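You operate a simulated robot arm through the tools that you are given. There is no shell and no other tool.

The job below is to be done with a simulated robot arm. You get a single attempt, and the scene is never put back.

TASK
Swap the strut on the tilt plate for the black angle bracket, tilted to 20.
Fine: lay the plate flat first; stand the strut on the green mat. Set down upright: silver strut.
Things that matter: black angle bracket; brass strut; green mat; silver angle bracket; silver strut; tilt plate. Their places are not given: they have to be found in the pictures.

Only the result counts: the job must be done as asked and must still hold three seconds after the hand-in. Knocking over, shifting, dropping, spilling or breaking anything else fails it.

THE ROBOT
A 6-joint arm with a two-finger gripper, fixed in place. Base frame: the origin is at the foot of the arm, x ahead of it, y to its left, z up. Readings come in m, rad, newtons and seconds.
Its first joint turns from -2.897 to 2.897 rad. Payload 2.45 kg.
Tool frame: the origin (TCP) lies between the finger pads and is the grasp point; the fingertips stand 0.02 m ahead of it; z points along the fingers, y is the line along which they close. The gripper opens to 0.14 m. The gripper's body begins 0.168 m behind the TCP.
Orientation is that of the tool frame in the base frame, as [roll, pitch, yaw] about the fixed x, y, z axes, in that order (R = Rz(yaw) Ry(pitch) Rx(roll)). With the fingers straight down and closing along the base's y, the tool's x points along the base's -x, its y along +y and its z along -z.

THE INTERFACE
- The arm moves only by the tool step_arm. Its argument "increments" is a list of rows, each a list of 7 numbers: the shift along the tool's x, y, z in m, then the turn, a rotation vector about the tool's x, y, z in degrees, then the gripper command, from -1 (fully open) to 1 (shut), values between in proportion. In form: [[x, y, z, wx, wy, wz, hand], ...]. A call has 1 to 20 rows; each row shifts and turns the commanded pose from where the row before left it, along the tool's axes as they then stand. Rows are played at 5 a second. More than 0.05 m and 0.15 rad between two rows, or a gripper value outside its range, and nothing of the call is played. A pose out of reach is approached as far as the arm can. The call stops where the force on the tool passes 90 N (or 10 N more than at its start, if that is more) or the arm is blocked; 0.2 s more then pass. Each finger travels about 0.045 m/s and halts on what it meets, pressing with about 21 N; the grip force reading is that of the motor and also rises with nothing between the fingers. The clock runs only during rows and for 0.2 s after the last one: add rows that do not move to give the fingers time. It gives the time, the measured TCP pose, the force on the tool (base axes), the opening and the grip force at its end, in the units of the frame above (readings bear some noise), with the torque about the TCP (base axes, N m) and any sound that the robot's microphone picked up.
- Cameras (640 x 400 px; columns grow to the right, rows downward): "scene" is fixed at [0.0609, 0.645, 1.471]; the picture's right is [-0.44, -0.90, 0.00], its down [-0.32, 0.16, -0.93] and it looks along [0.84, -0.41, -0.36] (base axes); focal length 375 px, centre (320, 200). "wrist" rides on the gripper at [0.078, 0.011, -0.209] in the tool frame; the picture's right is [-0.14, 0.99, 0.00], its down [-0.92, -0.13, -0.37] and it looks along [-0.36, -0.05, 0.93] (tool axes); focal length 280 px, centre (320, 200).
- snapshot(camera): a new picture of that camera. The clock stands still meanwhile.
- pixel_to_xyz(camera, pixels): there is no depth. For up to 12 entries [column, row, z] of the newest picture of that camera ("zoom" is the newest enlarged one), the place [x, y] in the base frame at which the ray of that pixel passes the height z, good to about 0.003 m, but the place of the scene camera against the robot may be out by one fixed shift of up to 0.018 m in any direction. The clock stands still meanwhile.
- enlarge(camera, box): a new picture of the part [left, top, right, bottom] of that camera's present view, enlarged. The clock stands still meanwhile.
- job_done(): hands the job in; it is judged then, once.

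Unless the task says otherwise, let go and move clear before handing in.

The tools are called after "Request:" by a JSON object that holds its "op" and its "data". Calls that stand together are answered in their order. step_arm: Moves the arm, as the interface text tells. Its arguments: {"type":"object","properties":{"increments":{"type":"array"}},"required":["increments"]} The other tools are called the same way: snapshot (camera) takes a picture; pixel_to_xyz (camera, pixels) gives the place at which the rays of pixels pass given heights; enlarge (camera, box) takes an enlarged picture of a part of a camera's view; job_done () hands the job in.

At the start:

```text
clock: 0.0
tool_pos: [0.6634, 0.0582, 1.1414]
tool_rot: [3.14, 0.001, 3.141]
force: [-0.3, 0.9, -0.1]
wrist_torque: [0.0, -0.04, 0.01]
width: 0.1398
gripper_force: 0.1
```

scene: 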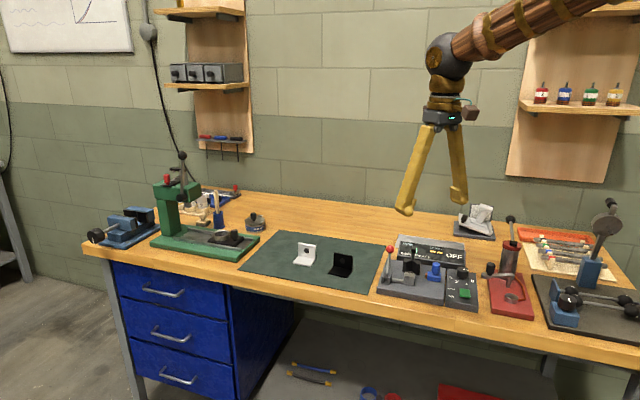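
wrist: 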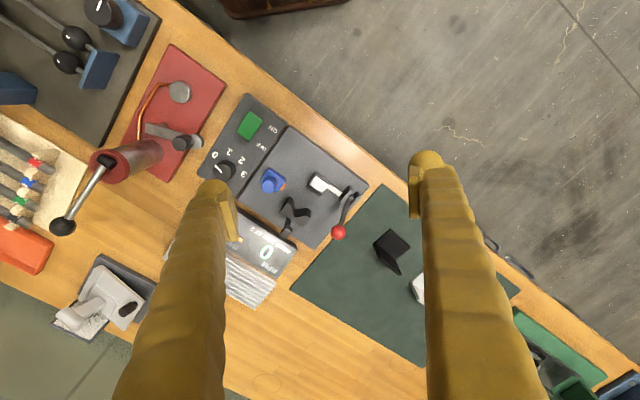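

The scene picture shows a green mat with a white/silver bracket near (304,254) and a black bracket near (341,264), and several stations on the bench. I will enlarge parts to find the tilt plate and struts.

Request:
{"op": "enlarge", "data": {"camera": "scene", "box": [230, 200, 390, 300]}}

Request:
{"op": "enlarge", "data": {"camera": "scene", "box": [370, 190, 530, 320]}}

Request:
{"op": "enlarge", "data": {"camera": "scene", "box": [500, 190, 640, 350]}}

Request:
{"op": "enlarge", "data": {"camera": "scene", "box": [80, 140, 280, 270]}}

Request:
{"op": "enlarge", "data": {"camera": "wrist", "box": [40, 220, 300, 360]}}

Request:
{"op": "enlarge", "data": {"camera": "wrist", "box": [190, 80, 400, 280]}}

```text
4.00 times, centred on (310, 250) of scene
```

zoom: 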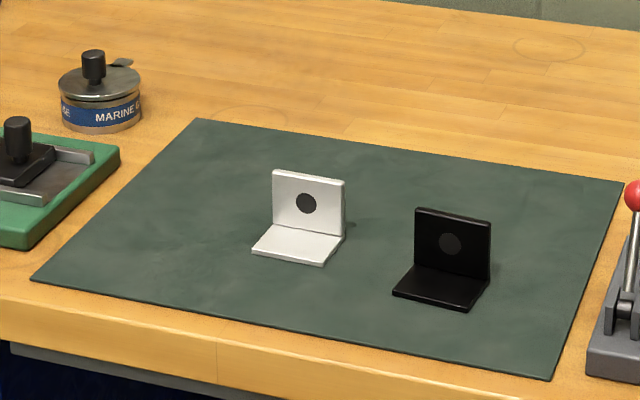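

```text
3.08 times, centred on (450, 255) of scene
```

zoom: 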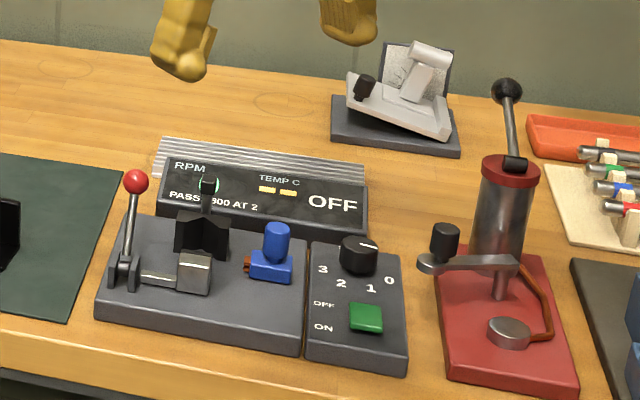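

```text
2.50 times, centred on (570, 270) of scene
```

zoom: 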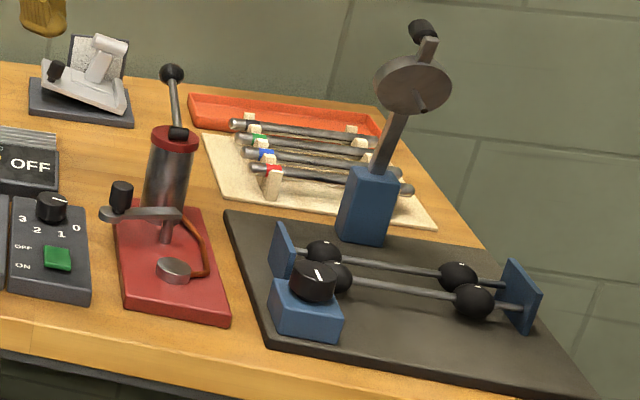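

```text
3.08 times, centred on (180, 205) of scene
```

zoom: 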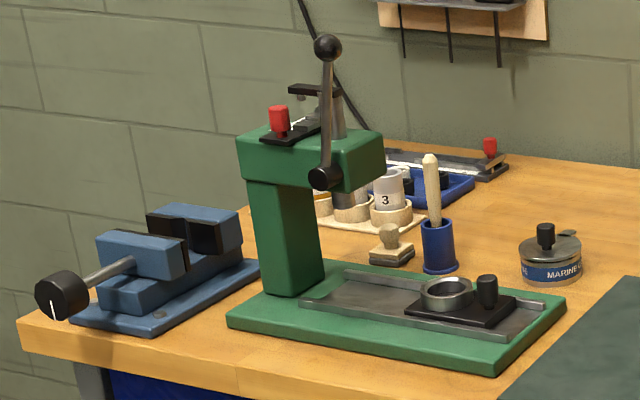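

```text
2.46 times, centred on (170, 290) of wrist
```

zoom: 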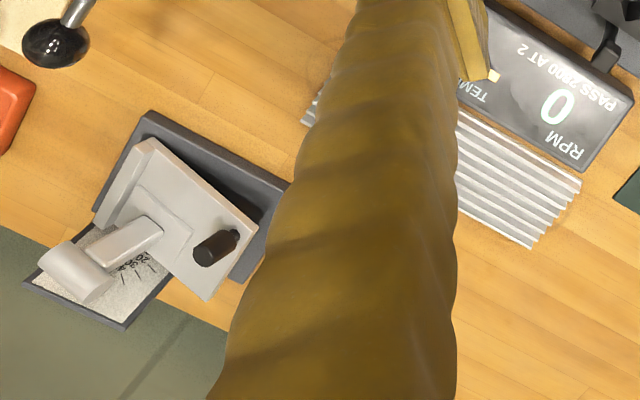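

```text
2.00 times, centred on (295, 180) of wrist
```

zoom: 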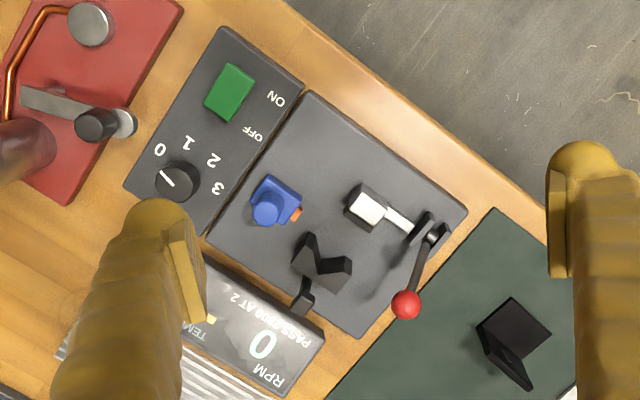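

The tilt plate appears to be the device at scene (475,220) / wrist (100,300), with a silver strut standing on a tilted plate and a black handle knob. I'll triangulate the bench height by comparing both cameras' rays.

Request:
{"op": "snapshot", "data": {"camera": "scene"}}

Request:
{"op": "snapshot", "data": {"camera": "wrist"}}

Request:
{"op": "pixel_to_xyz", "data": {"camera": "scene", "pixels": [[367, 294, 0.0], [367, 294, 0.2], [367, 294, 0.4], [385, 246, 0.0], [385, 246, 0.2], [385, 246, 0.4], [453, 234, 0.0], [453, 234, 0.2], [453, 234, 0.4]]}}

Request:
{"op": "pixel_to_xyz", "data": {"camera": "wrist", "pixels": [[382, 186, 0.0], [382, 186, 0.2], [382, 186, 0.4], [290, 288, 0.0], [290, 288, 0.2], [290, 288, 0.4], [55, 335, 0.0], [55, 335, 0.2], [55, 335, 0.4]]}}

```text
taken
```

scene: 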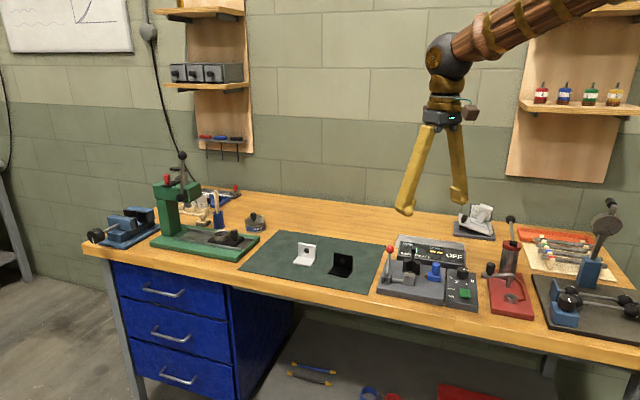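

```text
taken
```

wrist: 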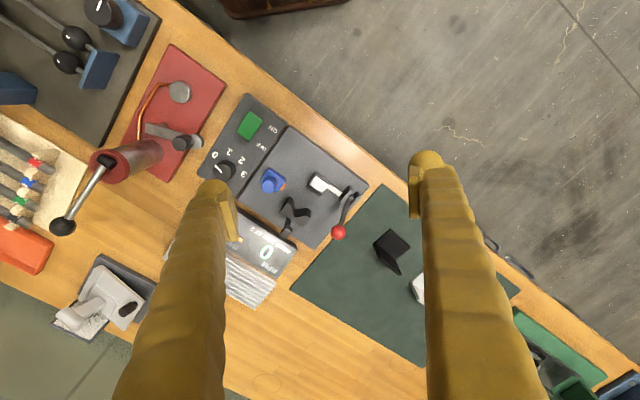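

```text
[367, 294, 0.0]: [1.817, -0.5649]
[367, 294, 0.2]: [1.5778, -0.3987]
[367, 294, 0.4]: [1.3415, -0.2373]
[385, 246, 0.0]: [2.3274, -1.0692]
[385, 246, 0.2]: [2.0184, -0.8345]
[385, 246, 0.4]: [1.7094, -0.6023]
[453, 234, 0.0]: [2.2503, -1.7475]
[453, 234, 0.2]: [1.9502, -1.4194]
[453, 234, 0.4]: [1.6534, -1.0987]
```

```text
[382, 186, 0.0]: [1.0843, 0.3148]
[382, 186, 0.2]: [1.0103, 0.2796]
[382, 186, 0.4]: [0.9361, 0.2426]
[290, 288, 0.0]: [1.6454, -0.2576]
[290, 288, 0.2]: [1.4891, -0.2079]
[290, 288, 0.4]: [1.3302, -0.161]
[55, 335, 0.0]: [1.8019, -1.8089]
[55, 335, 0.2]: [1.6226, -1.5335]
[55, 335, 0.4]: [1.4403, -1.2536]
```

The mat corners seen at wrist (382,186) and (290,288) and scene (367,294) and (385,246) intersect at about z=0.90, so that's the bench height. I'll now get coordinates at that height for the main things.

Request:
{"op": "pixel_to_xyz", "data": {"camera": "wrist", "pixels": [[382, 186, 0.9], [290, 288, 0.9], [425, 365, 0.9], [520, 290, 0.9], [374, 245, 0.9], [401, 275, 0.92], [412, 245, 0.9], [98, 254, 0.92], [55, 322, 0.92], [92, 340, 0.92], [125, 310, 0.95], [72, 318, 1.0]]}}

Request:
{"op": "pixel_to_xyz", "data": {"camera": "scene", "pixels": [[367, 294, 0.9], [385, 246, 0.9], [278, 231, 0.9], [240, 274, 0.9], [453, 234, 0.9], [495, 241, 0.9], [454, 214, 0.92], [461, 211, 0.97], [477, 206, 1.0], [341, 264, 0.9], [304, 254, 0.9]]}}

```text
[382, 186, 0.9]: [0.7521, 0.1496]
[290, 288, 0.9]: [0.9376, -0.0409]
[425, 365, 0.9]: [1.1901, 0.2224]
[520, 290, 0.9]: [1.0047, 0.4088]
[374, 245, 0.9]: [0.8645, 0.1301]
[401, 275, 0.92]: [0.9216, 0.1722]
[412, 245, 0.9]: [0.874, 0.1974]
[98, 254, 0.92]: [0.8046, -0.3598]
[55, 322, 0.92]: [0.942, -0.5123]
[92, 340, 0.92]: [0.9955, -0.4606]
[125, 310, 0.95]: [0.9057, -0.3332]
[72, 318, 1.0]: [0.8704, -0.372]
```

```text
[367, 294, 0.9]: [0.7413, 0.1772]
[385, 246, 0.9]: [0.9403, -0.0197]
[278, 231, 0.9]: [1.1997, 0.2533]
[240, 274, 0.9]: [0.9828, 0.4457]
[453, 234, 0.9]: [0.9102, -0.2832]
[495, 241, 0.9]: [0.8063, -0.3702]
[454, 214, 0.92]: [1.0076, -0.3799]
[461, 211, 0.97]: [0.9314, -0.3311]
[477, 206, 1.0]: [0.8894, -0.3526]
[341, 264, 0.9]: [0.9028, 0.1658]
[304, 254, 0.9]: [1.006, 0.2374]
```

Bench top is at z≈0.90 and the tilt plate sits around (0.90,-0.36), near the reach limit. I'll raise the arm and move it towards the tilt plate for a close wrist view, checking the pump lever height at scene (510,219)/wrist (62,226) first.

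Request:
{"op": "pixel_to_xyz", "data": {"camera": "scene", "pixels": [[510, 219, 1.0], [510, 219, 1.1], [510, 219, 1.2], [606, 204, 1.0], [606, 204, 1.2]]}}

Request:
{"op": "pixel_to_xyz", "data": {"camera": "wrist", "pixels": [[62, 226, 1.0], [62, 226, 1.1], [62, 226, 1.2]]}}

Request:
{"op": "step_arm", "data": {"increments": [[0, 0, -0.04, 0, 0, 0, -1], [0, 0, -0.04, 0, 0, 0, -1], [0, 0, -0.03, 0, 0, 0, -1], [0, 0, 0, 0, 0, 0, -1]]}}

```text
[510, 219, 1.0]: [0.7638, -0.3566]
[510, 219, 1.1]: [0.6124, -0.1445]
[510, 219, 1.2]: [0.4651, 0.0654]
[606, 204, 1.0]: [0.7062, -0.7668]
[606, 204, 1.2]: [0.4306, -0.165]
```

```text
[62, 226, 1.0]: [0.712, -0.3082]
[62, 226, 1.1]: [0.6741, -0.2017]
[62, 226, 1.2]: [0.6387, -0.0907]
```

```text
clock: 1.0
tool_pos: [0.6653, 0.058, 1.2506]
tool_rot: [3.141, 0.0, -3.141]
force: [0.9, -0.3, -0.5]
wrist_torque: [0.05, -0.02, 0.0]
width: 0.1401
gripper_force: 0.1
```

The pump lever's knob is around z=1.05, so moving at z=1.25 is clear. I'll slide over to about (0.80,-0.30) and look.

Request:
{"op": "step_arm", "data": {"increments": [[-0.015, -0.04, 0, 0, 0, 0, -1], [-0.015, -0.04, 0, 0, 0, 0, -1], [-0.015, -0.04, 0, 0, 0, 0, -1], [-0.015, -0.04, 0, 0, 0, 0, -1], [-0.015, -0.04, 0, 0, 0, 0, -1], [-0.015, -0.04, 0, 0, 0, 0, -1], [-0.015, -0.04, 0, 0, 0, 0, -1], [-0.015, -0.04, 0, 0, 0, 0, -1], [-0.015, -0.04, 0, 0, 0, 0, -1], [0, 0, 0, 0, 0, 0, -1]]}}

Request:
{"op": "snapshot", "data": {"camera": "wrist"}}

Request:
{"op": "snapshot", "data": {"camera": "scene"}}

```text
clock: 3.2
tool_pos: [0.8002, -0.3022, 1.2508]
tool_rot: [-3.141, -0.001, -3.142]
force: [-0.1, 0.3, -0.2]
wrist_torque: [-0.04, 0.02, -0.01]
width: 0.1399
gripper_force: 0.0
```

```text
taken
```

wrist: 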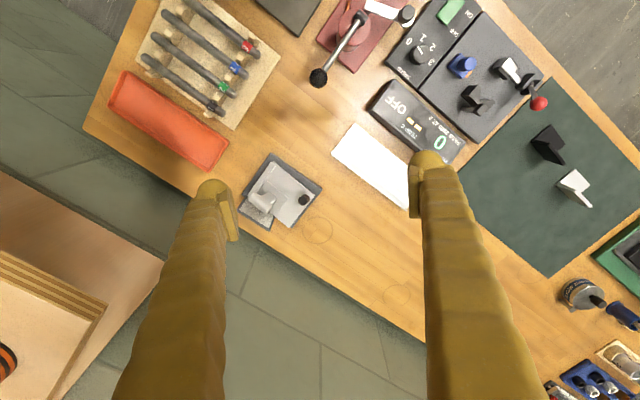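

```text
taken
```

scene: 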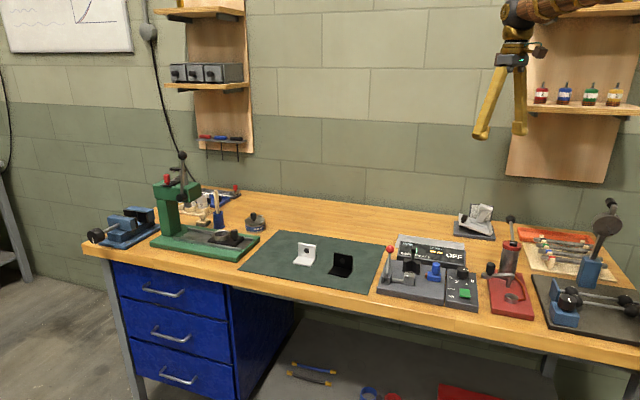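

The tilt plate is clearly visible at wrist (280,193) now. I'll enlarge it from both cameras.

Request:
{"op": "enlarge", "data": {"camera": "wrist", "box": [225, 140, 345, 240]}}

Request:
{"op": "enlarge", "data": {"camera": "scene", "box": [440, 190, 510, 250]}}

Request:
{"op": "enlarge", "data": {"camera": "wrist", "box": [500, 60, 640, 230]}}

Request:
{"op": "enlarge", "data": {"camera": "wrist", "box": [500, 240, 640, 400]}}

```text
4.00 times, centred on (285, 190) of wrist
```

zoom: 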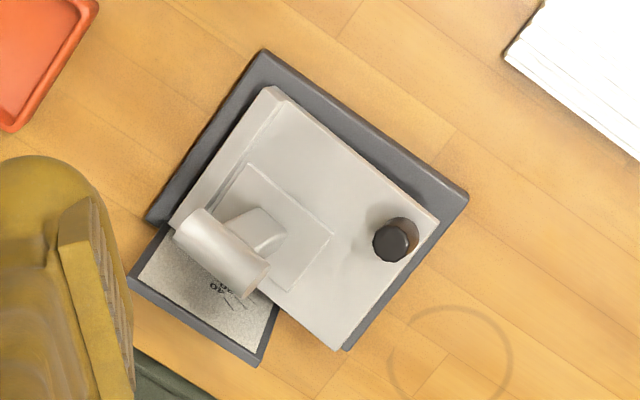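

```text
6.67 times, centred on (475, 220) of scene
```

zoom: 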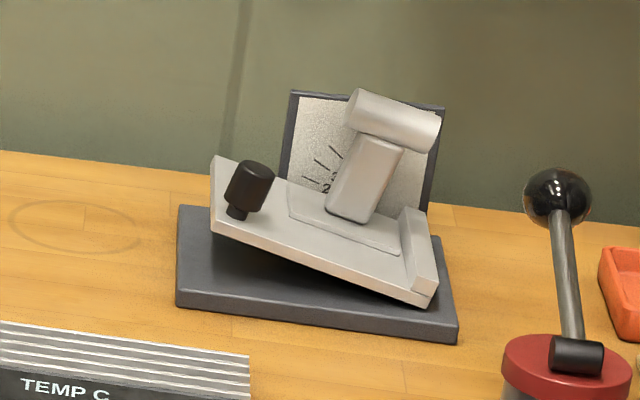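

```text
2.35 times, centred on (570, 145) of wrist
```

zoom: 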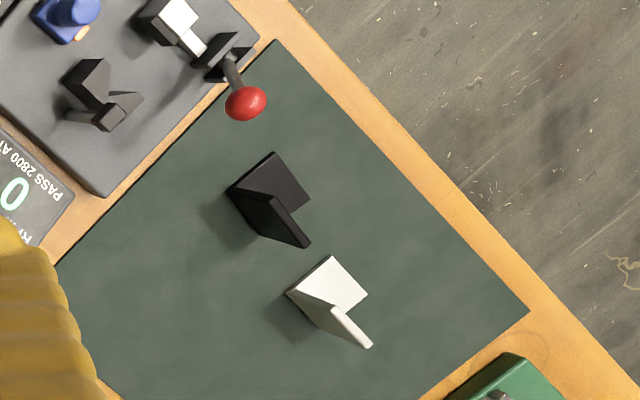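

```text
2.50 times, centred on (570, 320) of wrist
```

zoom: 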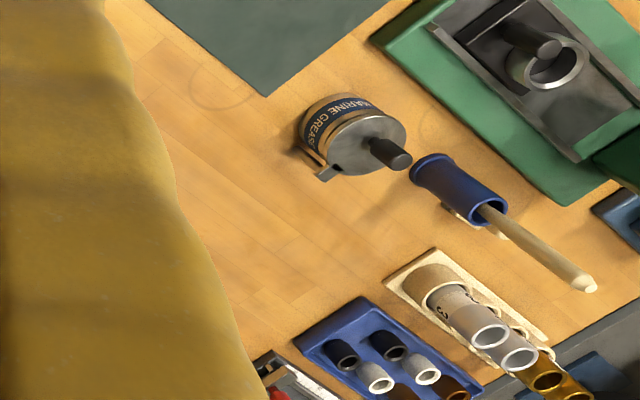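

The tilt plate has a silver plate hinged on its right side with a lip, a black knob at the raised left end, and a protractor at the back; the silver strut (foot, stem, cylinder on top) stands on it. I'll get coordinates of these features from this wrist view at several heights.

Request:
{"op": "pixel_to_xyz", "data": {"camera": "wrist", "pixels": [[271.3, 152.5, 0.92], [322, 188.8, 0.92], [242.5, 195, 0.92], [291, 227.5, 0.92], [304, 200, 0.98], [304, 200, 1.0], [256, 197.5, 1.0], [268.8, 210, 1.0], [267.5, 181, 0.95], [288.3, 199, 0.96], [314.5, 195, 0.96], [273.8, 162, 0.95]]}}

Request:
{"op": "pixel_to_xyz", "data": {"camera": "scene", "pixels": [[464.5, 215.5, 0.98], [464.5, 215.5, 1.0], [480.2, 205.8, 1.0], [480.2, 205.8, 1.03], [491.8, 209.5, 1.0], [491.8, 209.5, 1.03], [453.6, 235.8, 0.9], [495.5, 241.3, 0.9], [470.5, 218.5, 0.96], [487, 227.5, 0.95], [459, 224.8, 0.95], [491.8, 235.8, 0.93]]}}

```text
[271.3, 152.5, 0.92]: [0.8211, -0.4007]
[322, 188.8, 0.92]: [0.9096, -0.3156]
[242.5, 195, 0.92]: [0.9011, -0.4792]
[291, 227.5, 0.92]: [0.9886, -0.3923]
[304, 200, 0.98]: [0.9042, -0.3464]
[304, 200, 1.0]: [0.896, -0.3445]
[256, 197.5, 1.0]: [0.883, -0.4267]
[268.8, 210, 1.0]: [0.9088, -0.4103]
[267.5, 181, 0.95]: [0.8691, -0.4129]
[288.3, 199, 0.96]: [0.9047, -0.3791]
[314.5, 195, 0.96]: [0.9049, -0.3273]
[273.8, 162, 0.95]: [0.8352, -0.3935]
```

```text
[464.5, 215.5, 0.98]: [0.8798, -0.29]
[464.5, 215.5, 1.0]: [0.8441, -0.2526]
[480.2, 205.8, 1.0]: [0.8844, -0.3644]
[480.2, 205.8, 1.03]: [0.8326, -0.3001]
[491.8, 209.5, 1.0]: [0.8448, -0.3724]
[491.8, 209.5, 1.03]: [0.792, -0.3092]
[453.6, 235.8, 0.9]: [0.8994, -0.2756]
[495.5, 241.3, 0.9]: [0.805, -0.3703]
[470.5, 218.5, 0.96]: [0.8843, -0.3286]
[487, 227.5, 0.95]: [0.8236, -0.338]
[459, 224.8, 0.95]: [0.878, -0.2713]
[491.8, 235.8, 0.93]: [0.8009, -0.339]
```

From this view the tilt-plate base spans about (0.821,-0.401)–(0.910,-0.316) at the front, so its long axis runs along roughly (0.72,0.69). I'll turn the tool about 45° to line up with the bench and move closer for a second view.

Request:
{"op": "step_arm", "data": {"increments": [[0, 0, 0, 0, 0, -7.5, -1], [0, 0, 0, 0, 0, -7.5, -1], [0, 0, 0, 0, 0, -7.5, -1], [0, 0, 0, 0, 0, -7.5, -1], [0, 0, 0, 0, 0, -7.5, -1], [0, 0, 0, 0, 0, -7.5, -1], [0, 0, 0, 0, 0, 0, -1]]}}

Request:
{"op": "snapshot", "data": {"camera": "wrist"}}

```text
clock: 4.8
tool_pos: [0.7983, -0.3026, 1.2512]
tool_rot: [-3.141, -0.001, -2.356]
force: [0.0, -0.3, -0.4]
wrist_torque: [0.01, 0.01, -0.01]
width: 0.1401
gripper_force: 0.0
```

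```text
taken
```

wrist: 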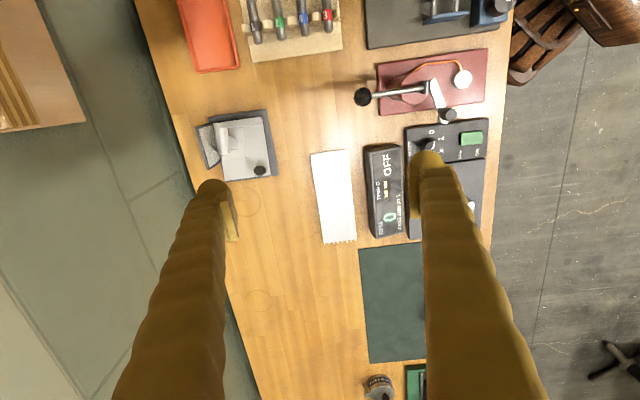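

Now the bench lines up with the picture; the tilt plate is at (238,147). I'll move over it and lower for a close view.

Request:
{"op": "step_arm", "data": {"increments": [[0.0106, -0.0351, 0.0267, 0, 0, 0, -1], [0.0106, -0.0351, 0.0267, 0, 0, 0, -1], [0.0106, -0.0351, 0.0267, 0, 0, 0, -1], [0, 0, 0, 0, 0, 0, -1]]}}

Request:
{"op": "snapshot", "data": {"camera": "wrist"}}

Request:
{"op": "enlarge", "data": {"camera": "wrist", "box": [220, 80, 420, 230]}}

```text
clock: 5.8
tool_pos: [0.8507, -0.3994, 1.1705]
tool_rot: [-3.141, 0.001, -2.356]
force: [-0.4, -0.1, 0.1]
wrist_torque: [0.02, 0.02, 0.03]
width: 0.14
gripper_force: 0.1
```

```text
taken
```

wrist: 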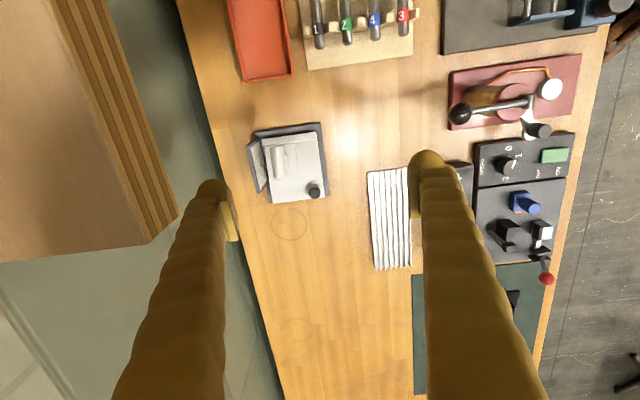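

```text
2.67 times, centred on (320, 155) of wrist
```

zoom: 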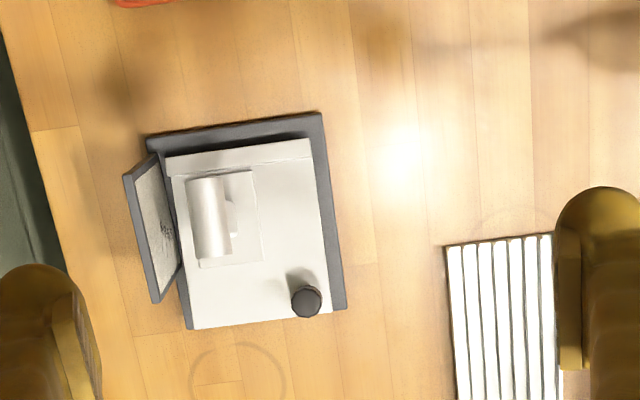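

The tilt plate is at (290,165), small but clear. I'll enlarge it more and collect pixel rays.

Request:
{"op": "enlarge", "data": {"camera": "wrist", "box": [226, 117, 354, 213]}}

```text
4.17 times, centred on (290, 165) of wrist
```

zoom: 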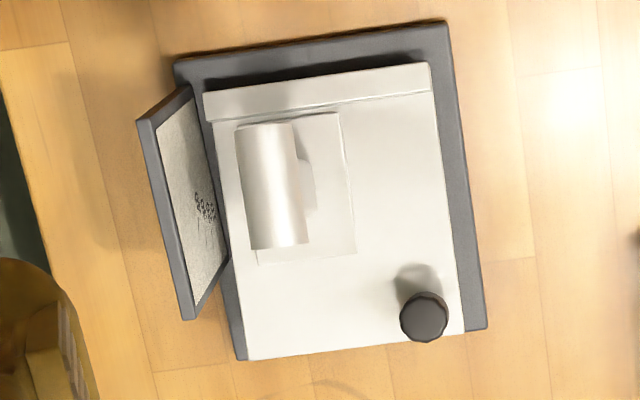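

Request:
{"op": "pixel_to_xyz", "data": {"camera": "zoom", "pixels": [[447, 20, 0.92], [487, 326, 0.92], [240, 360, 0.92], [424, 316, 0.96], [424, 316, 0.98], [424, 316, 1.0], [272, 124, 1.0], [282, 246, 1.0], [338, 113, 0.94], [356, 253, 0.95], [462, 332, 0.95], [430, 63, 0.94]]}}

Request:
{"op": "pixel_to_xyz", "data": {"camera": "zoom", "pixels": [[172, 62, 0.92], [237, 124, 1.0], [295, 124, 1.0], [252, 248, 1.0], [308, 243, 1.0], [258, 264, 0.95], [248, 360, 0.96], [205, 95, 0.94], [436, 95, 0.94], [315, 180, 0.97]]}}

```text
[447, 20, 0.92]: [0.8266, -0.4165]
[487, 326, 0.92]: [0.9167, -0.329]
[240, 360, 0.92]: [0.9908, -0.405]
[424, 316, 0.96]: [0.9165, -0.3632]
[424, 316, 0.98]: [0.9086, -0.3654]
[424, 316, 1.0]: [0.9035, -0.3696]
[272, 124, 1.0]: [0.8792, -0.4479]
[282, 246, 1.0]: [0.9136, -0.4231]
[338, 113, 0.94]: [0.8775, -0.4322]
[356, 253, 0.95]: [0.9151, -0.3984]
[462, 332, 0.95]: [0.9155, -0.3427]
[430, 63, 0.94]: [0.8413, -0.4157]
```

```text
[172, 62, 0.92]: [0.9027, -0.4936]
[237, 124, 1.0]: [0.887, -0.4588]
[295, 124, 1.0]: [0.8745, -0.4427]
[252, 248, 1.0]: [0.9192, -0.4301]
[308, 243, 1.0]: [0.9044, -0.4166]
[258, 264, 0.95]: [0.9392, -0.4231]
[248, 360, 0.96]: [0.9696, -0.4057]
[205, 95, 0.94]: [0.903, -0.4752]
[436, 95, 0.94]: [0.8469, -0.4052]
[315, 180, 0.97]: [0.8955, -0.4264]
```

The two wrist views triangulate: bench top ≈0.85, tilt base top ≈0.87, knob top ≈(0.927,-0.353,0.92), strut cylinder ≈(0.914,-0.434,0.945). I'll turn the tool so that the fingers close along the plate's long axis, with the camera on the near side, and look again.

Request:
{"op": "step_arm", "data": {"increments": [[0, 0, 0, 0, 0, 8.2, -1], [0, 0, 0, 0, 0, 8.2, -1], [0, 0, 0, 0, 0, 8.2, -1], [0, 0, 0, 0, 0, 8.2, -1], [0, 0, 0, 0, 0, 8.2, -1], [0, 0, 0, 0, 0, 8.2, -1], [0, 0, 0, 0, 0, 8.2, -1], [0, 0, 0, 0, 0, 8.2, -1], [0, 0, 0, 0, 0, 8.2, -1], [0, 0, 0, 0, 0, 8.2, -1], [0, 0, 0, 0, 0, 8, -1], [0, 0, 0, 0, 0, 0, -1]]}}

Request:
{"op": "snapshot", "data": {"camera": "wrist"}}

Request:
{"op": "enlarge", "data": {"camera": "wrist", "box": [240, 120, 400, 220]}}

```text
clock: 8.4
tool_pos: [0.8504, -0.3992, 1.1698]
tool_rot: [-3.139, 0.0, 2.354]
force: [0.0, 0.2, 0.1]
wrist_torque: [0.01, 0.03, 0.0]
width: 0.1402
gripper_force: 0.1
```

```text
taken
```

wrist: 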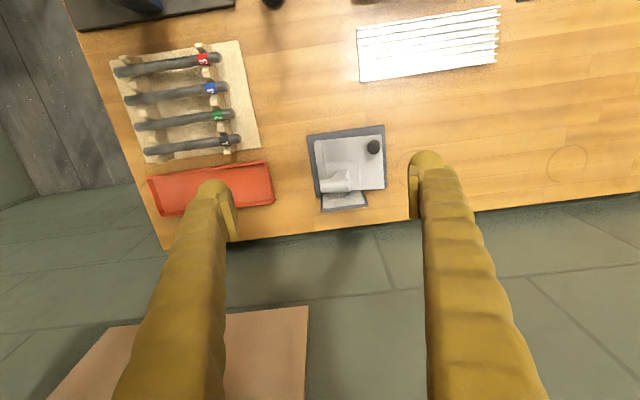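

```text
4.00 times, centred on (320, 170) of wrist
```

zoom: 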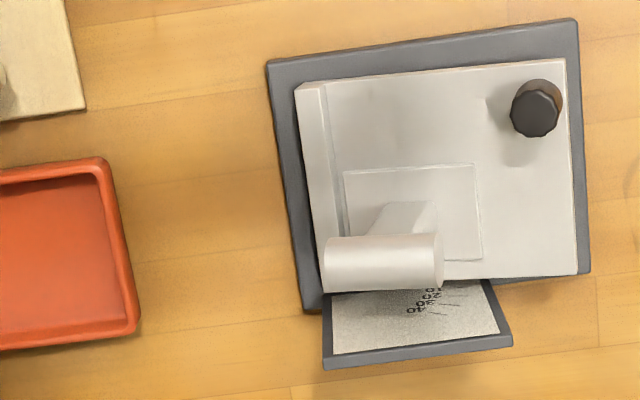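

The close view shows the strut's foot against the lip, cylinder along the plate's long axis at zoom (385,262), knob at (534,113), and scale marks 20/40 on the panel. I'll get coordinates at the revised heights.

Request:
{"op": "pixel_to_xyz", "data": {"camera": "zoom", "pixels": [[267, 62, 0.87], [577, 20, 0.87], [590, 270, 0.87], [305, 312, 0.87], [534, 113, 0.92], [534, 113, 0.94], [328, 263, 0.95], [438, 260, 0.95], [385, 262, 0.95], [385, 262, 0.97], [343, 172, 0.89], [475, 165, 0.9]]}}

Request:
{"op": "pixel_to_xyz", "data": {"camera": "zoom", "pixels": [[482, 258, 0.9], [567, 58, 0.91], [578, 275, 0.91], [295, 88, 0.88], [325, 83, 0.89], [325, 293, 0.87], [323, 360, 0.95], [512, 338, 0.95], [485, 282, 0.89], [430, 205, 0.93], [380, 207, 0.93], [342, 220, 0.89]]}}

```text
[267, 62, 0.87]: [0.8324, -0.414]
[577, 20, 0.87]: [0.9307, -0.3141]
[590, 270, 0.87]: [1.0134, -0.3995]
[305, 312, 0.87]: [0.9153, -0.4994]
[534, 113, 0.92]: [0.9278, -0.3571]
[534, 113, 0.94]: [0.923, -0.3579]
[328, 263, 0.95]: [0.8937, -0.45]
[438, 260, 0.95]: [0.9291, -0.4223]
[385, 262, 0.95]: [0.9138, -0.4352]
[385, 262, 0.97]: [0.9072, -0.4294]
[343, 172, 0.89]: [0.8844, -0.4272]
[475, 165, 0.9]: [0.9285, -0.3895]
```

```text
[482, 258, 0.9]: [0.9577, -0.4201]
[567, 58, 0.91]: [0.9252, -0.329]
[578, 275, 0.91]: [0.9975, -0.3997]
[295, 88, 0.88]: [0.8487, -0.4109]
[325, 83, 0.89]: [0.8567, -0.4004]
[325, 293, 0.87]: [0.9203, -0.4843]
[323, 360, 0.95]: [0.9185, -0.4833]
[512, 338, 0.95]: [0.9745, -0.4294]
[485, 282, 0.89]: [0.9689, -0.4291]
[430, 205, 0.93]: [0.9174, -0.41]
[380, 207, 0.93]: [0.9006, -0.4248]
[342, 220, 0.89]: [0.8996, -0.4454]
```

View C agrees with A and B at base-top z=0.87: base corners (0.832,-0.414), (0.931,-0.314), (1.013,-0.400), (0.915,-0.499), knob top ≈(0.9275,-0.355,0.92). I'll move above the knob and test how far the arm reaches with the tool straight down.

Request:
{"op": "step_arm", "data": {"increments": [[-0.0116, 0.0429, 0, 0, 0, 0, -1], [-0.0116, 0.0429, 0, 0, 0, 0, -1], [0, 0, 0.04, 0, 0, 0, -1], [0, 0, 0.04, 0, 0, 0, -1], [0, 0, 0.04, 0, 0, 0, -1], [0, 0, 0, 0, 0, 0, -1]]}}

Request:
{"op": "snapshot", "data": {"camera": "wrist"}}

Request:
{"op": "snapshot", "data": {"camera": "scene"}}

```text
clock: 9.8
tool_pos: [0.9267, -0.3539, 1.049]
tool_rot: [3.141, 0.0, 2.357]
force: [-0.3, 0.3, -1.1]
wrist_torque: [-0.01, 0.0, 0.0]
width: 0.1401
gripper_force: 0.0
```

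```text
taken
```

wrist: 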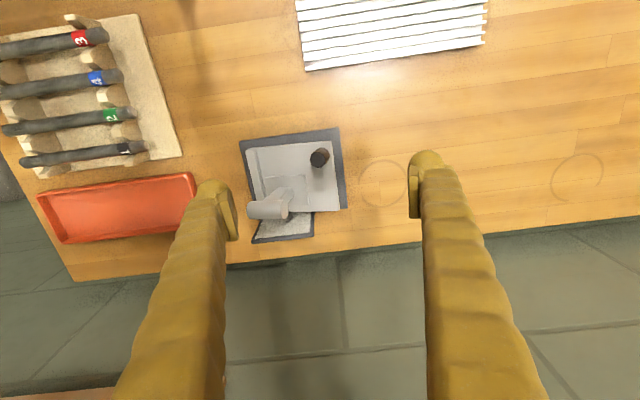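

```text
taken
```

scene: 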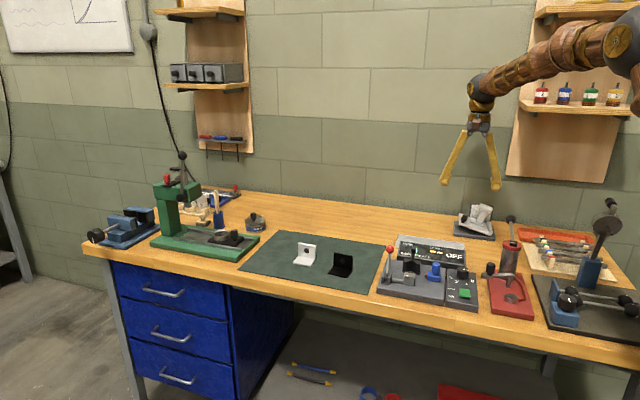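

The arm reached (0.927,-0.354,1.049) straight down without trouble. The knob is at wrist (319,158); I'll enlarge and read its position and the plate's corner heights from this view.

Request:
{"op": "enlarge", "data": {"camera": "wrist", "box": [233, 117, 361, 253]}}

```text
2.94 times, centred on (297, 185) of wrist
```

zoom: 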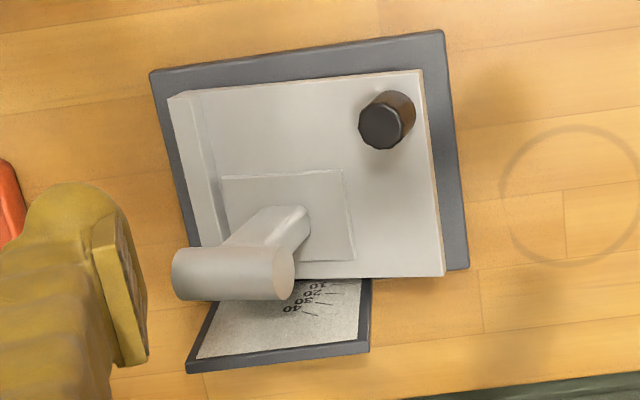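

Request:
{"op": "pixel_to_xyz", "data": {"camera": "zoom", "pixels": [[380, 127, 0.91], [380, 127, 0.92], [380, 127, 0.93], [443, 30, 0.87], [468, 268, 0.87], [150, 72, 0.87], [420, 70, 0.9], [444, 275, 0.9], [281, 272, 0.96], [281, 272, 0.95], [342, 170, 0.9], [355, 258, 0.9]]}}

Request:
{"op": "pixel_to_xyz", "data": {"camera": "zoom", "pixels": [[222, 178, 0.88], [222, 178, 0.89], [170, 97, 0.88], [190, 92, 0.88], [200, 92, 0.88], [205, 235, 0.87], [190, 373, 0.93], [369, 350, 0.93], [420, 70, 0.91], [403, 98, 0.9], [176, 270, 0.95]]}}

```text
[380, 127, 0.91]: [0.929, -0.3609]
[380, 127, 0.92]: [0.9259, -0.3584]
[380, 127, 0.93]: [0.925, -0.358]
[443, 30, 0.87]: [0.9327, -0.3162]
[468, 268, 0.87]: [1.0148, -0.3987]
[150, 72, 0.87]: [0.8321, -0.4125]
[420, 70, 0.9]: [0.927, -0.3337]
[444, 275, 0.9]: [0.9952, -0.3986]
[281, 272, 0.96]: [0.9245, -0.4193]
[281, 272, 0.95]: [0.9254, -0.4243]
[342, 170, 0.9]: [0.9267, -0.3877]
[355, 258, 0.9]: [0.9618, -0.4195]
```

```text
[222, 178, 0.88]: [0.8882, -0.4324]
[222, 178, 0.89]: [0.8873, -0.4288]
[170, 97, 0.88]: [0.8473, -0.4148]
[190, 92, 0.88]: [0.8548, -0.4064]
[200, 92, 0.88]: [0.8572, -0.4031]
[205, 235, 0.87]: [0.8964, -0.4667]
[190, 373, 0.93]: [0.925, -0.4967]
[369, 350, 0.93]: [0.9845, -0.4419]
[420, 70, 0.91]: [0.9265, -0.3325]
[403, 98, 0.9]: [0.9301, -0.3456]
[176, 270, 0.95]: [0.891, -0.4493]
```

Measurements agree: knob top ≈(0.9265,-0.358,0.92), plate free edge at z≈0.90, strut foot against the lip, plate tilted roughly 12–17°. I'll close the fingers here and then come down just above the knob to press the plate flat.

Request:
{"op": "step_arm", "data": {"increments": [[0, 0, 0, 0, 0, 0, 1], [0, 0, 0, 0, 0, 0, 1], [0, 0, 0, 0, 0, 0, 1], [0, 0, 0, 0, 0, 0, 1], [0, 0, 0, 0, 0, 0, 1], [0, 0, 0, 0, 0, 0, 1], [0, 0, 0, 0, 0, 0, 1], [0, 0, 0, 0, 0, 0, 1], [0, 0, 0, 0, 0, 0, 1], [-0.002, 0, 0.03, 0, 0, 0, 1], [0, 0, 0.03, 0, 0, 0, 1], [0, 0, 0.02, 0, 0, 0, 1], [0, 0, 0.01, 0, 0, 0, 1], [0, 0, 0, 0, 0, 0, 1]]}}

Request:
{"op": "snapshot", "data": {"camera": "wrist"}}

Request:
{"op": "enlarge", "data": {"camera": "scene", "box": [430, 180, 520, 250]}}

```text
clock: 12.8
tool_pos: [0.9288, -0.356, 0.9606]
tool_rot: [3.141, -0.001, 2.356]
force: [-0.3, -0.9, -0.2]
wrist_torque: [0.03, 0.04, -0.01]
width: 0.0
gripper_force: 20.8
```

```text
taken
```

wrist: 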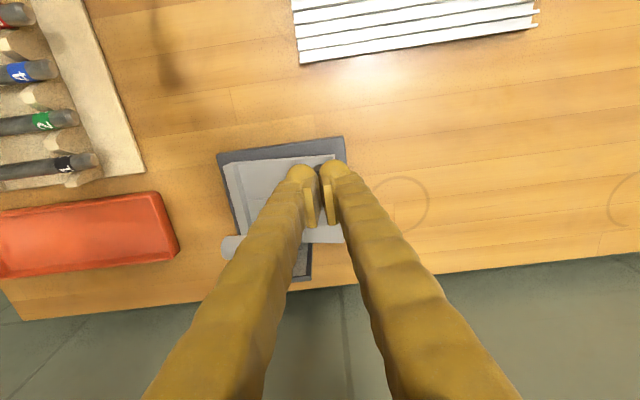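

```text
5.71 times, centred on (475, 215) of scene
```

zoom: 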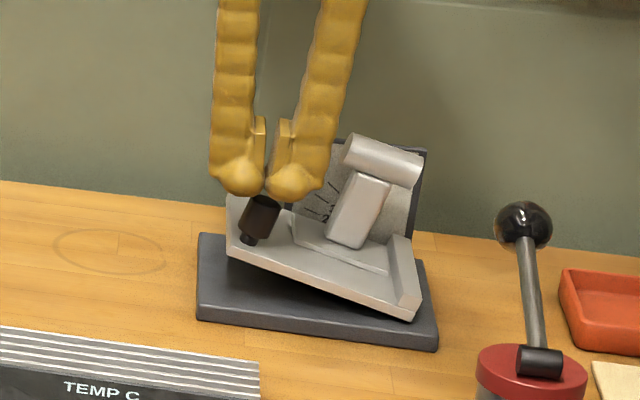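

The scene view shows the closed fingertips just above the knob (zoom (265,195)). I'll press down slowly and watch the force.

Request:
{"op": "step_arm", "data": {"increments": [[0, 0, 0.004, 0, 0, 0, 1], [0, 0, 0.004, 0, 0, 0, 1], [0, 0, 0.004, 0, 0, 0, 1], [0, 0, 0, 0, 0, 0, 1]]}}

```text
clock: 13.8
tool_pos: [0.9289, -0.3558, 0.9484]
tool_rot: [3.141, 0.0, 2.357]
force: [0.4, 1.0, 0.3]
wrist_torque: [0.02, -0.03, -0.02]
width: 0.0002
gripper_force: 21.0
```

No contact yet at tip z≈0.928. Continuing down in small steps.

Request:
{"op": "step_arm", "data": {"increments": [[0, 0, 0.003, 0, 0, 0, 1], [0, 0, 0.003, 0, 0, 0, 1], [0, 0, 0.003, 0, 0, 0, 1], [0, 0, 0, 0, 0, 0, 1]]}}

Request:
{"op": "enlarge", "data": {"camera": "scene", "box": [430, 180, 520, 250]}}

```text
clock: 14.8
tool_pos: [0.9286, -0.3561, 0.9407]
tool_rot: [-3.14, -0.001, 2.356]
force: [-0.1, 0.0, 0.7]
wrist_torque: [-0.01, 0.0, 0.01]
width: 0.0
gripper_force: 21.3
```

```text
5.71 times, centred on (475, 215) of scene
```

zoom: 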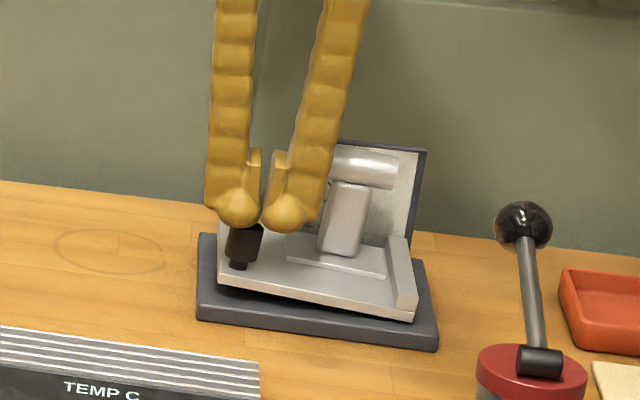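

The plate is coming down with the press (strut riding along) with very little force. The knob has shifted slightly to +u, so I'll follow it as I press further.

Request:
{"op": "step_arm", "data": {"increments": [[0, 0.002, 0.002, 0, 0, 0, 1], [0, 0.001, 0.002, 0, 0, 0, 1], [0, 0, 0, 0, 0, 0, 1]]}}

Request:
{"op": "enlarge", "data": {"camera": "scene", "box": [430, 180, 520, 250]}}

```text
clock: 15.6
tool_pos: [0.9326, -0.3538, 0.9347]
tool_rot: [-3.14, 0.001, 2.357]
force: [0.0, 0.1, -0.2]
wrist_torque: [0.01, 0.03, 0.02]
width: 0.0
gripper_force: 21.1
```

```text
5.71 times, centred on (475, 215) of scene
```

zoom: 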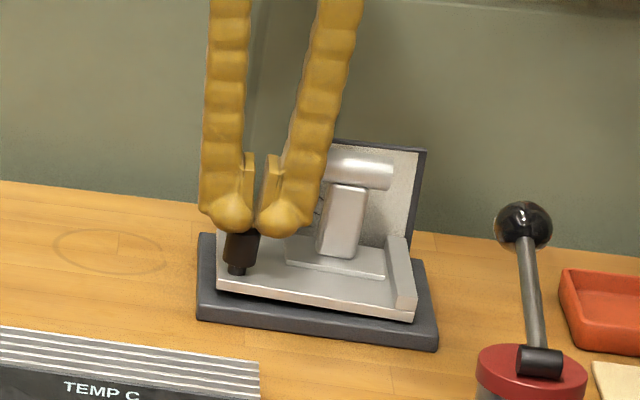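

Nearly flat: the plate edge still slopes slightly relative to the base. I'll keep pressing in small steps until the force rises.

Request:
{"op": "step_arm", "data": {"increments": [[0, 0, 0.002, 0, 0, 0, 1], [0, 0, 0.002, 0, 0, 0, 1], [0, 0, 0, 0, 0, 0, 1]]}}

Request:
{"op": "enlarge", "data": {"camera": "scene", "box": [430, 180, 520, 250]}}

```text
clock: 16.4
tool_pos: [0.932, -0.3533, 0.93]
tool_rot: [3.141, 0.0, 2.356]
force: [-0.5, -0.2, 0.5]
wrist_torque: [0.0, 0.01, 0.0]
width: 0.0
gripper_force: 20.8
```

```text
5.71 times, centred on (475, 215) of scene
```

zoom: 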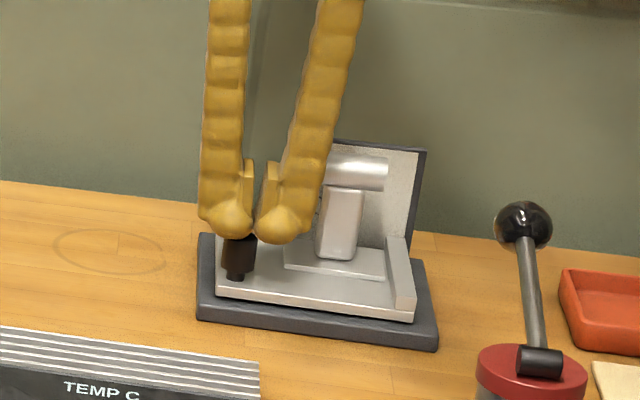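

Request:
{"op": "step_arm", "data": {"increments": [[0, 0, 0.0015, 0, 0, 0, 1], [0, 0, 0.0015, 0, 0, 0, 1], [0, 0, 0, 0, 0, 0, 1]]}}

Request:
{"op": "enlarge", "data": {"camera": "scene", "box": [430, 180, 520, 250]}}

```text
clock: 17.2
tool_pos: [0.9316, -0.3544, 0.9296]
tool_rot: [3.141, 0.003, 2.356]
force: [-3.3, 4.0, 21.5]
wrist_torque: [0.25, -0.03, 0.05]
width: 0.0001
gripper_force: 20.6
```

```text
5.71 times, centred on (475, 215) of scene
```

zoom: 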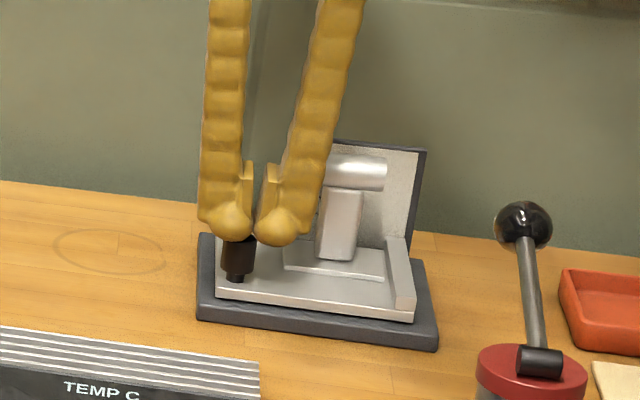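

The force jumped to 21.5 N with the plate parallel to the base, so it's flat against its stop (knob top ≈0.91). I'll rise, open the fingers partly, and look at the strut from above.

Request:
{"op": "step_arm", "data": {"increments": [[0, 0, -0.003, 0, 0, 0, 1], [0, 0, -0.01, 0, 0, 0, 1], [0, 0, -0.03, 0, 0, 0, 1], [0, 0, -0.04, 0, 0, 0, 1], [0, 0, -0.04, 0, 0, 0, 0], [0, 0, 0, 0, 0, 0, 0], [0, 0, 0, 0, 0, 0, 0], [0, 0, 0, 0, 0, 0, 0], [0, 0, 0, 0, 0, 0, 0], [0, 0, 0, 0, 0, 0, 0]]}}

Request:
{"op": "snapshot", "data": {"camera": "wrist"}}

Request:
{"op": "enlarge", "data": {"camera": "wrist", "box": [233, 117, 361, 253]}}

Request:
{"op": "enlarge", "data": {"camera": "scene", "box": [440, 190, 510, 250]}}

```text
clock: 19.4
tool_pos: [0.9326, -0.3529, 1.051]
tool_rot: [-3.14, 0.0, 2.356]
force: [0.5, -0.1, -0.3]
wrist_torque: [0.01, 0.01, 0.02]
width: 0.0701
gripper_force: 0.0
```

```text
taken
```

wrist: 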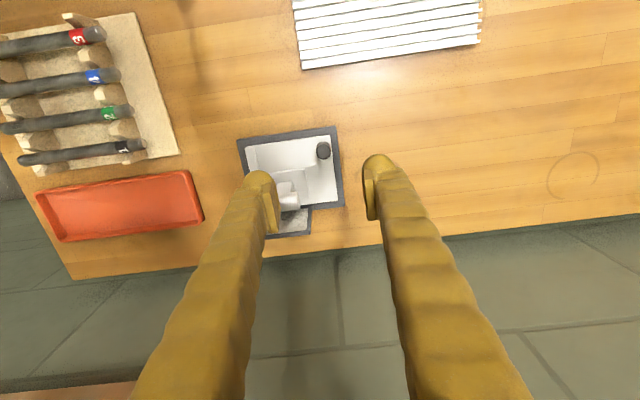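

```text
2.94 times, centred on (297, 185) of wrist
```

zoom: 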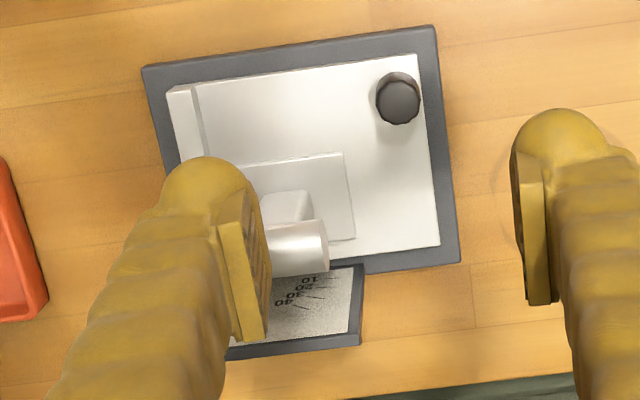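

```text
6.67 times, centred on (475, 220) of scene
```

zoom: 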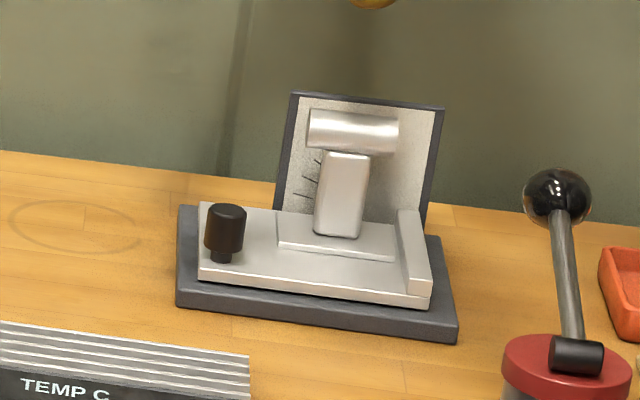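

The plate is flat and stays flat, with the strut upright on it. I'll move above the strut so that it's between the fingers, and measure it.

Request:
{"op": "step_arm", "data": {"increments": [[-0.01, -0.028, 0, 0, 0, 0, 0], [-0.01, -0.028, 0, 0, 0, 0, 0], [0, 0, 0, 0, 0, 0, 0]]}}

Request:
{"op": "snapshot", "data": {"camera": "wrist"}}

Request:
{"op": "enlarge", "data": {"camera": "wrist", "box": [260, 110, 420, 230]}}

```text
clock: 20.2
tool_pos: [0.907, -0.4085, 1.0534]
tool_rot: [-3.141, 0.001, 2.356]
force: [-0.1, -0.3, 0.1]
wrist_torque: [-0.03, 0.01, 0.02]
width: 0.0699
gripper_force: 0.0
```

```text
taken
```

wrist: 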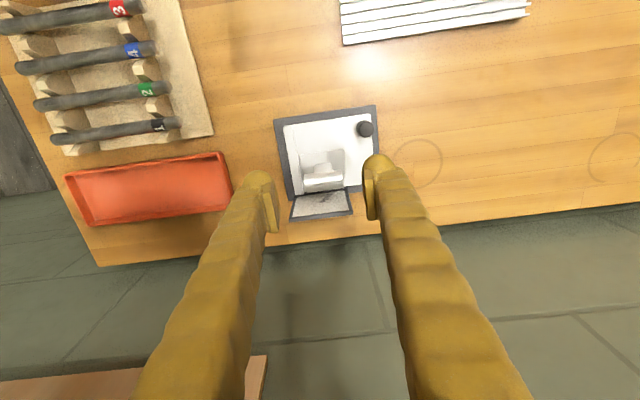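

```text
3.33 times, centred on (340, 170) of wrist
```

zoom: 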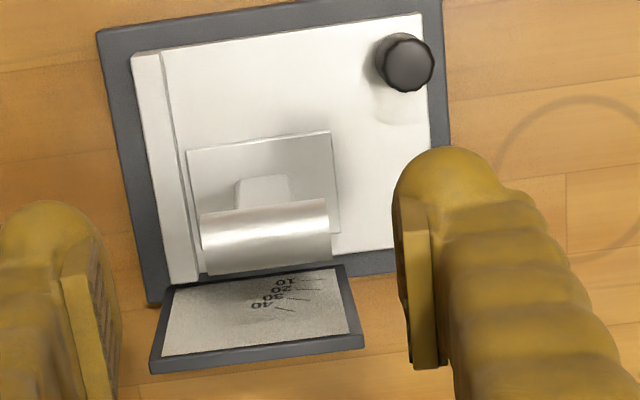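

Request:
{"op": "pixel_to_xyz", "data": {"camera": "zoom", "pixels": [[206, 243, 0.95], [328, 228, 0.95], [267, 236, 0.94], [267, 236, 0.95], [267, 236, 0.96], [187, 150, 0.885], [330, 132, 0.885], [338, 232, 0.885], [408, 63, 0.91], [160, 55, 0.88], [420, 14, 0.88], [429, 246, 0.88]]}}

Request:
{"op": "pixel_to_xyz", "data": {"camera": "zoom", "pixels": [[200, 213, 0.955], [325, 198, 0.955], [208, 276, 0.95], [332, 262, 0.945], [150, 370, 0.95], [363, 348, 0.95], [165, 290, 0.88], [345, 268, 0.88], [130, 58, 0.89], [236, 182, 0.91], [288, 176, 0.91]]}}

```text
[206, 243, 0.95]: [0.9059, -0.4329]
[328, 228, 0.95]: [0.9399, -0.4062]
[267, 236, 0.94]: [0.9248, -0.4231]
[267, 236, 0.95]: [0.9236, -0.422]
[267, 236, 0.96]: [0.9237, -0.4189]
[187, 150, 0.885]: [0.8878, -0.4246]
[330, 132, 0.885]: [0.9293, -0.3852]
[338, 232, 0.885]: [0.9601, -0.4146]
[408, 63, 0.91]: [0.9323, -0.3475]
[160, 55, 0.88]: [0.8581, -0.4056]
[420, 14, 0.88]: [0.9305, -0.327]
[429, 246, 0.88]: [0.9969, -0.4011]
```

```text
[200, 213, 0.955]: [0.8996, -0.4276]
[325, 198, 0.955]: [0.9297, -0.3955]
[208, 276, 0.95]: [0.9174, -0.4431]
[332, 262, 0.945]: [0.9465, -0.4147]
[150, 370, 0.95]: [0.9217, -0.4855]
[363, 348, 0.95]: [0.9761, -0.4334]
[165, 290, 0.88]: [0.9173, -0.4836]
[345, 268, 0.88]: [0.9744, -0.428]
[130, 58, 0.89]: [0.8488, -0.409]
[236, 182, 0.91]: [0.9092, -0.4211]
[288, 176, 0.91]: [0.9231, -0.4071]
```

The strut's foot is centred near (0.924,-0.421), with the cylinder's axis at z≈0.95 and 0.043 m long along the closing direction. I'll move directly above it at z≈1.02 and test the reach there.

Request:
{"op": "step_arm", "data": {"increments": [[-0.021, 0.003, 0.0, 0, 0, 0, 0], [0, 0, 0.03, 0, 0, 0, 0], [0, 0, 0, 0, 0, 0, 0]]}}

Request:
{"op": "snapshot", "data": {"camera": "wrist"}}

Request:
{"op": "enlarge", "data": {"camera": "scene", "box": [430, 180, 520, 250]}}

```text
clock: 21.0
tool_pos: [0.9224, -0.4202, 1.0216]
tool_rot: [3.141, -0.001, 2.357]
force: [0.2, -0.2, -0.5]
wrist_torque: [-0.02, -0.01, 0.0]
width: 0.0699
gripper_force: 0.0
```

```text
taken
```

wrist: 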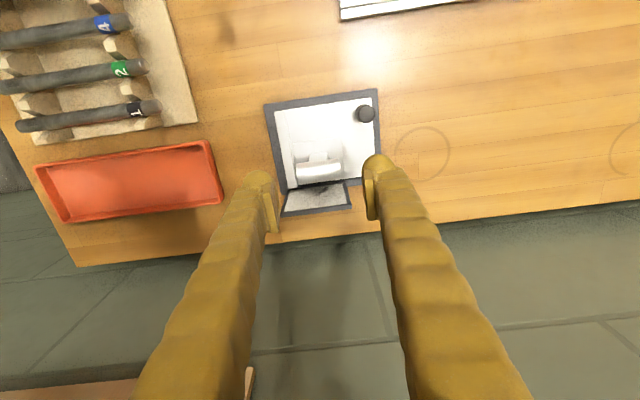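

```text
5.71 times, centred on (475, 215) of scene
```

zoom: 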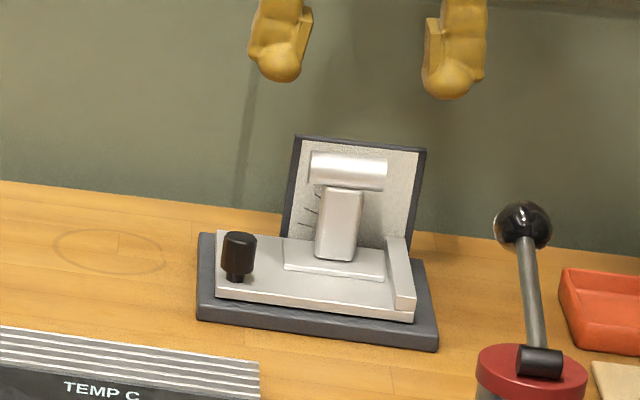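

The arm reaches this point straight down, and the fingers straddle the cylinder (scene finger midpoint lines up with the strut after perspective). I'll descend to grip height z≈0.95 and check.

Request:
{"op": "step_arm", "data": {"increments": [[0, 0, 0.03, 0, 0, 0, 0], [0, 0, 0.025, 0, 0, 0, 0], [0, 0, 0.017, 0, 0, 0, 0], [0, 0, 0, 0, 0, 0, 0]]}}

Request:
{"op": "snapshot", "data": {"camera": "wrist"}}

Request:
{"op": "enlarge", "data": {"camera": "scene", "box": [430, 180, 520, 250]}}

Request:
{"op": "enlarge", "data": {"camera": "wrist", "box": [240, 120, 400, 240]}}

```text
clock: 22.0
tool_pos: [0.9234, -0.4215, 0.95]
tool_rot: [-3.142, 0.001, 2.357]
force: [0.2, -0.2, -0.2]
wrist_torque: [-0.02, 0.02, 0.02]
width: 0.07
gripper_force: 0.1
```

```text
taken
```

wrist: 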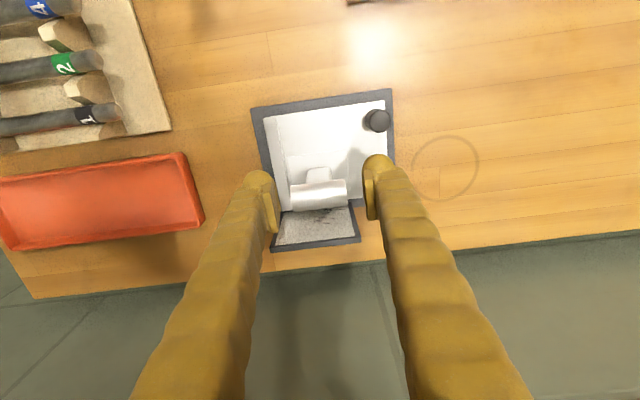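

```text
5.71 times, centred on (475, 215) of scene
```

zoom: 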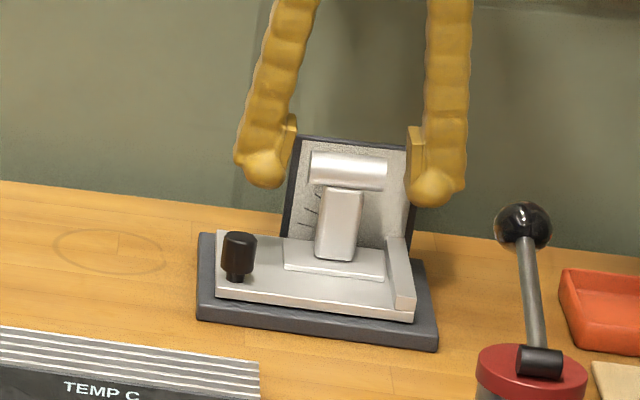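

```text
3.33 times, centred on (320, 180) of wrist
```

zoom: 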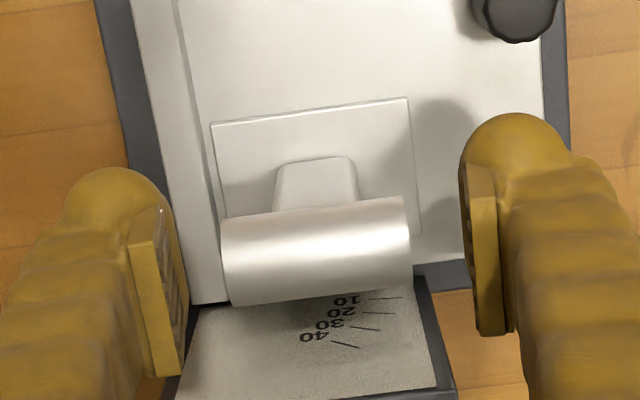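

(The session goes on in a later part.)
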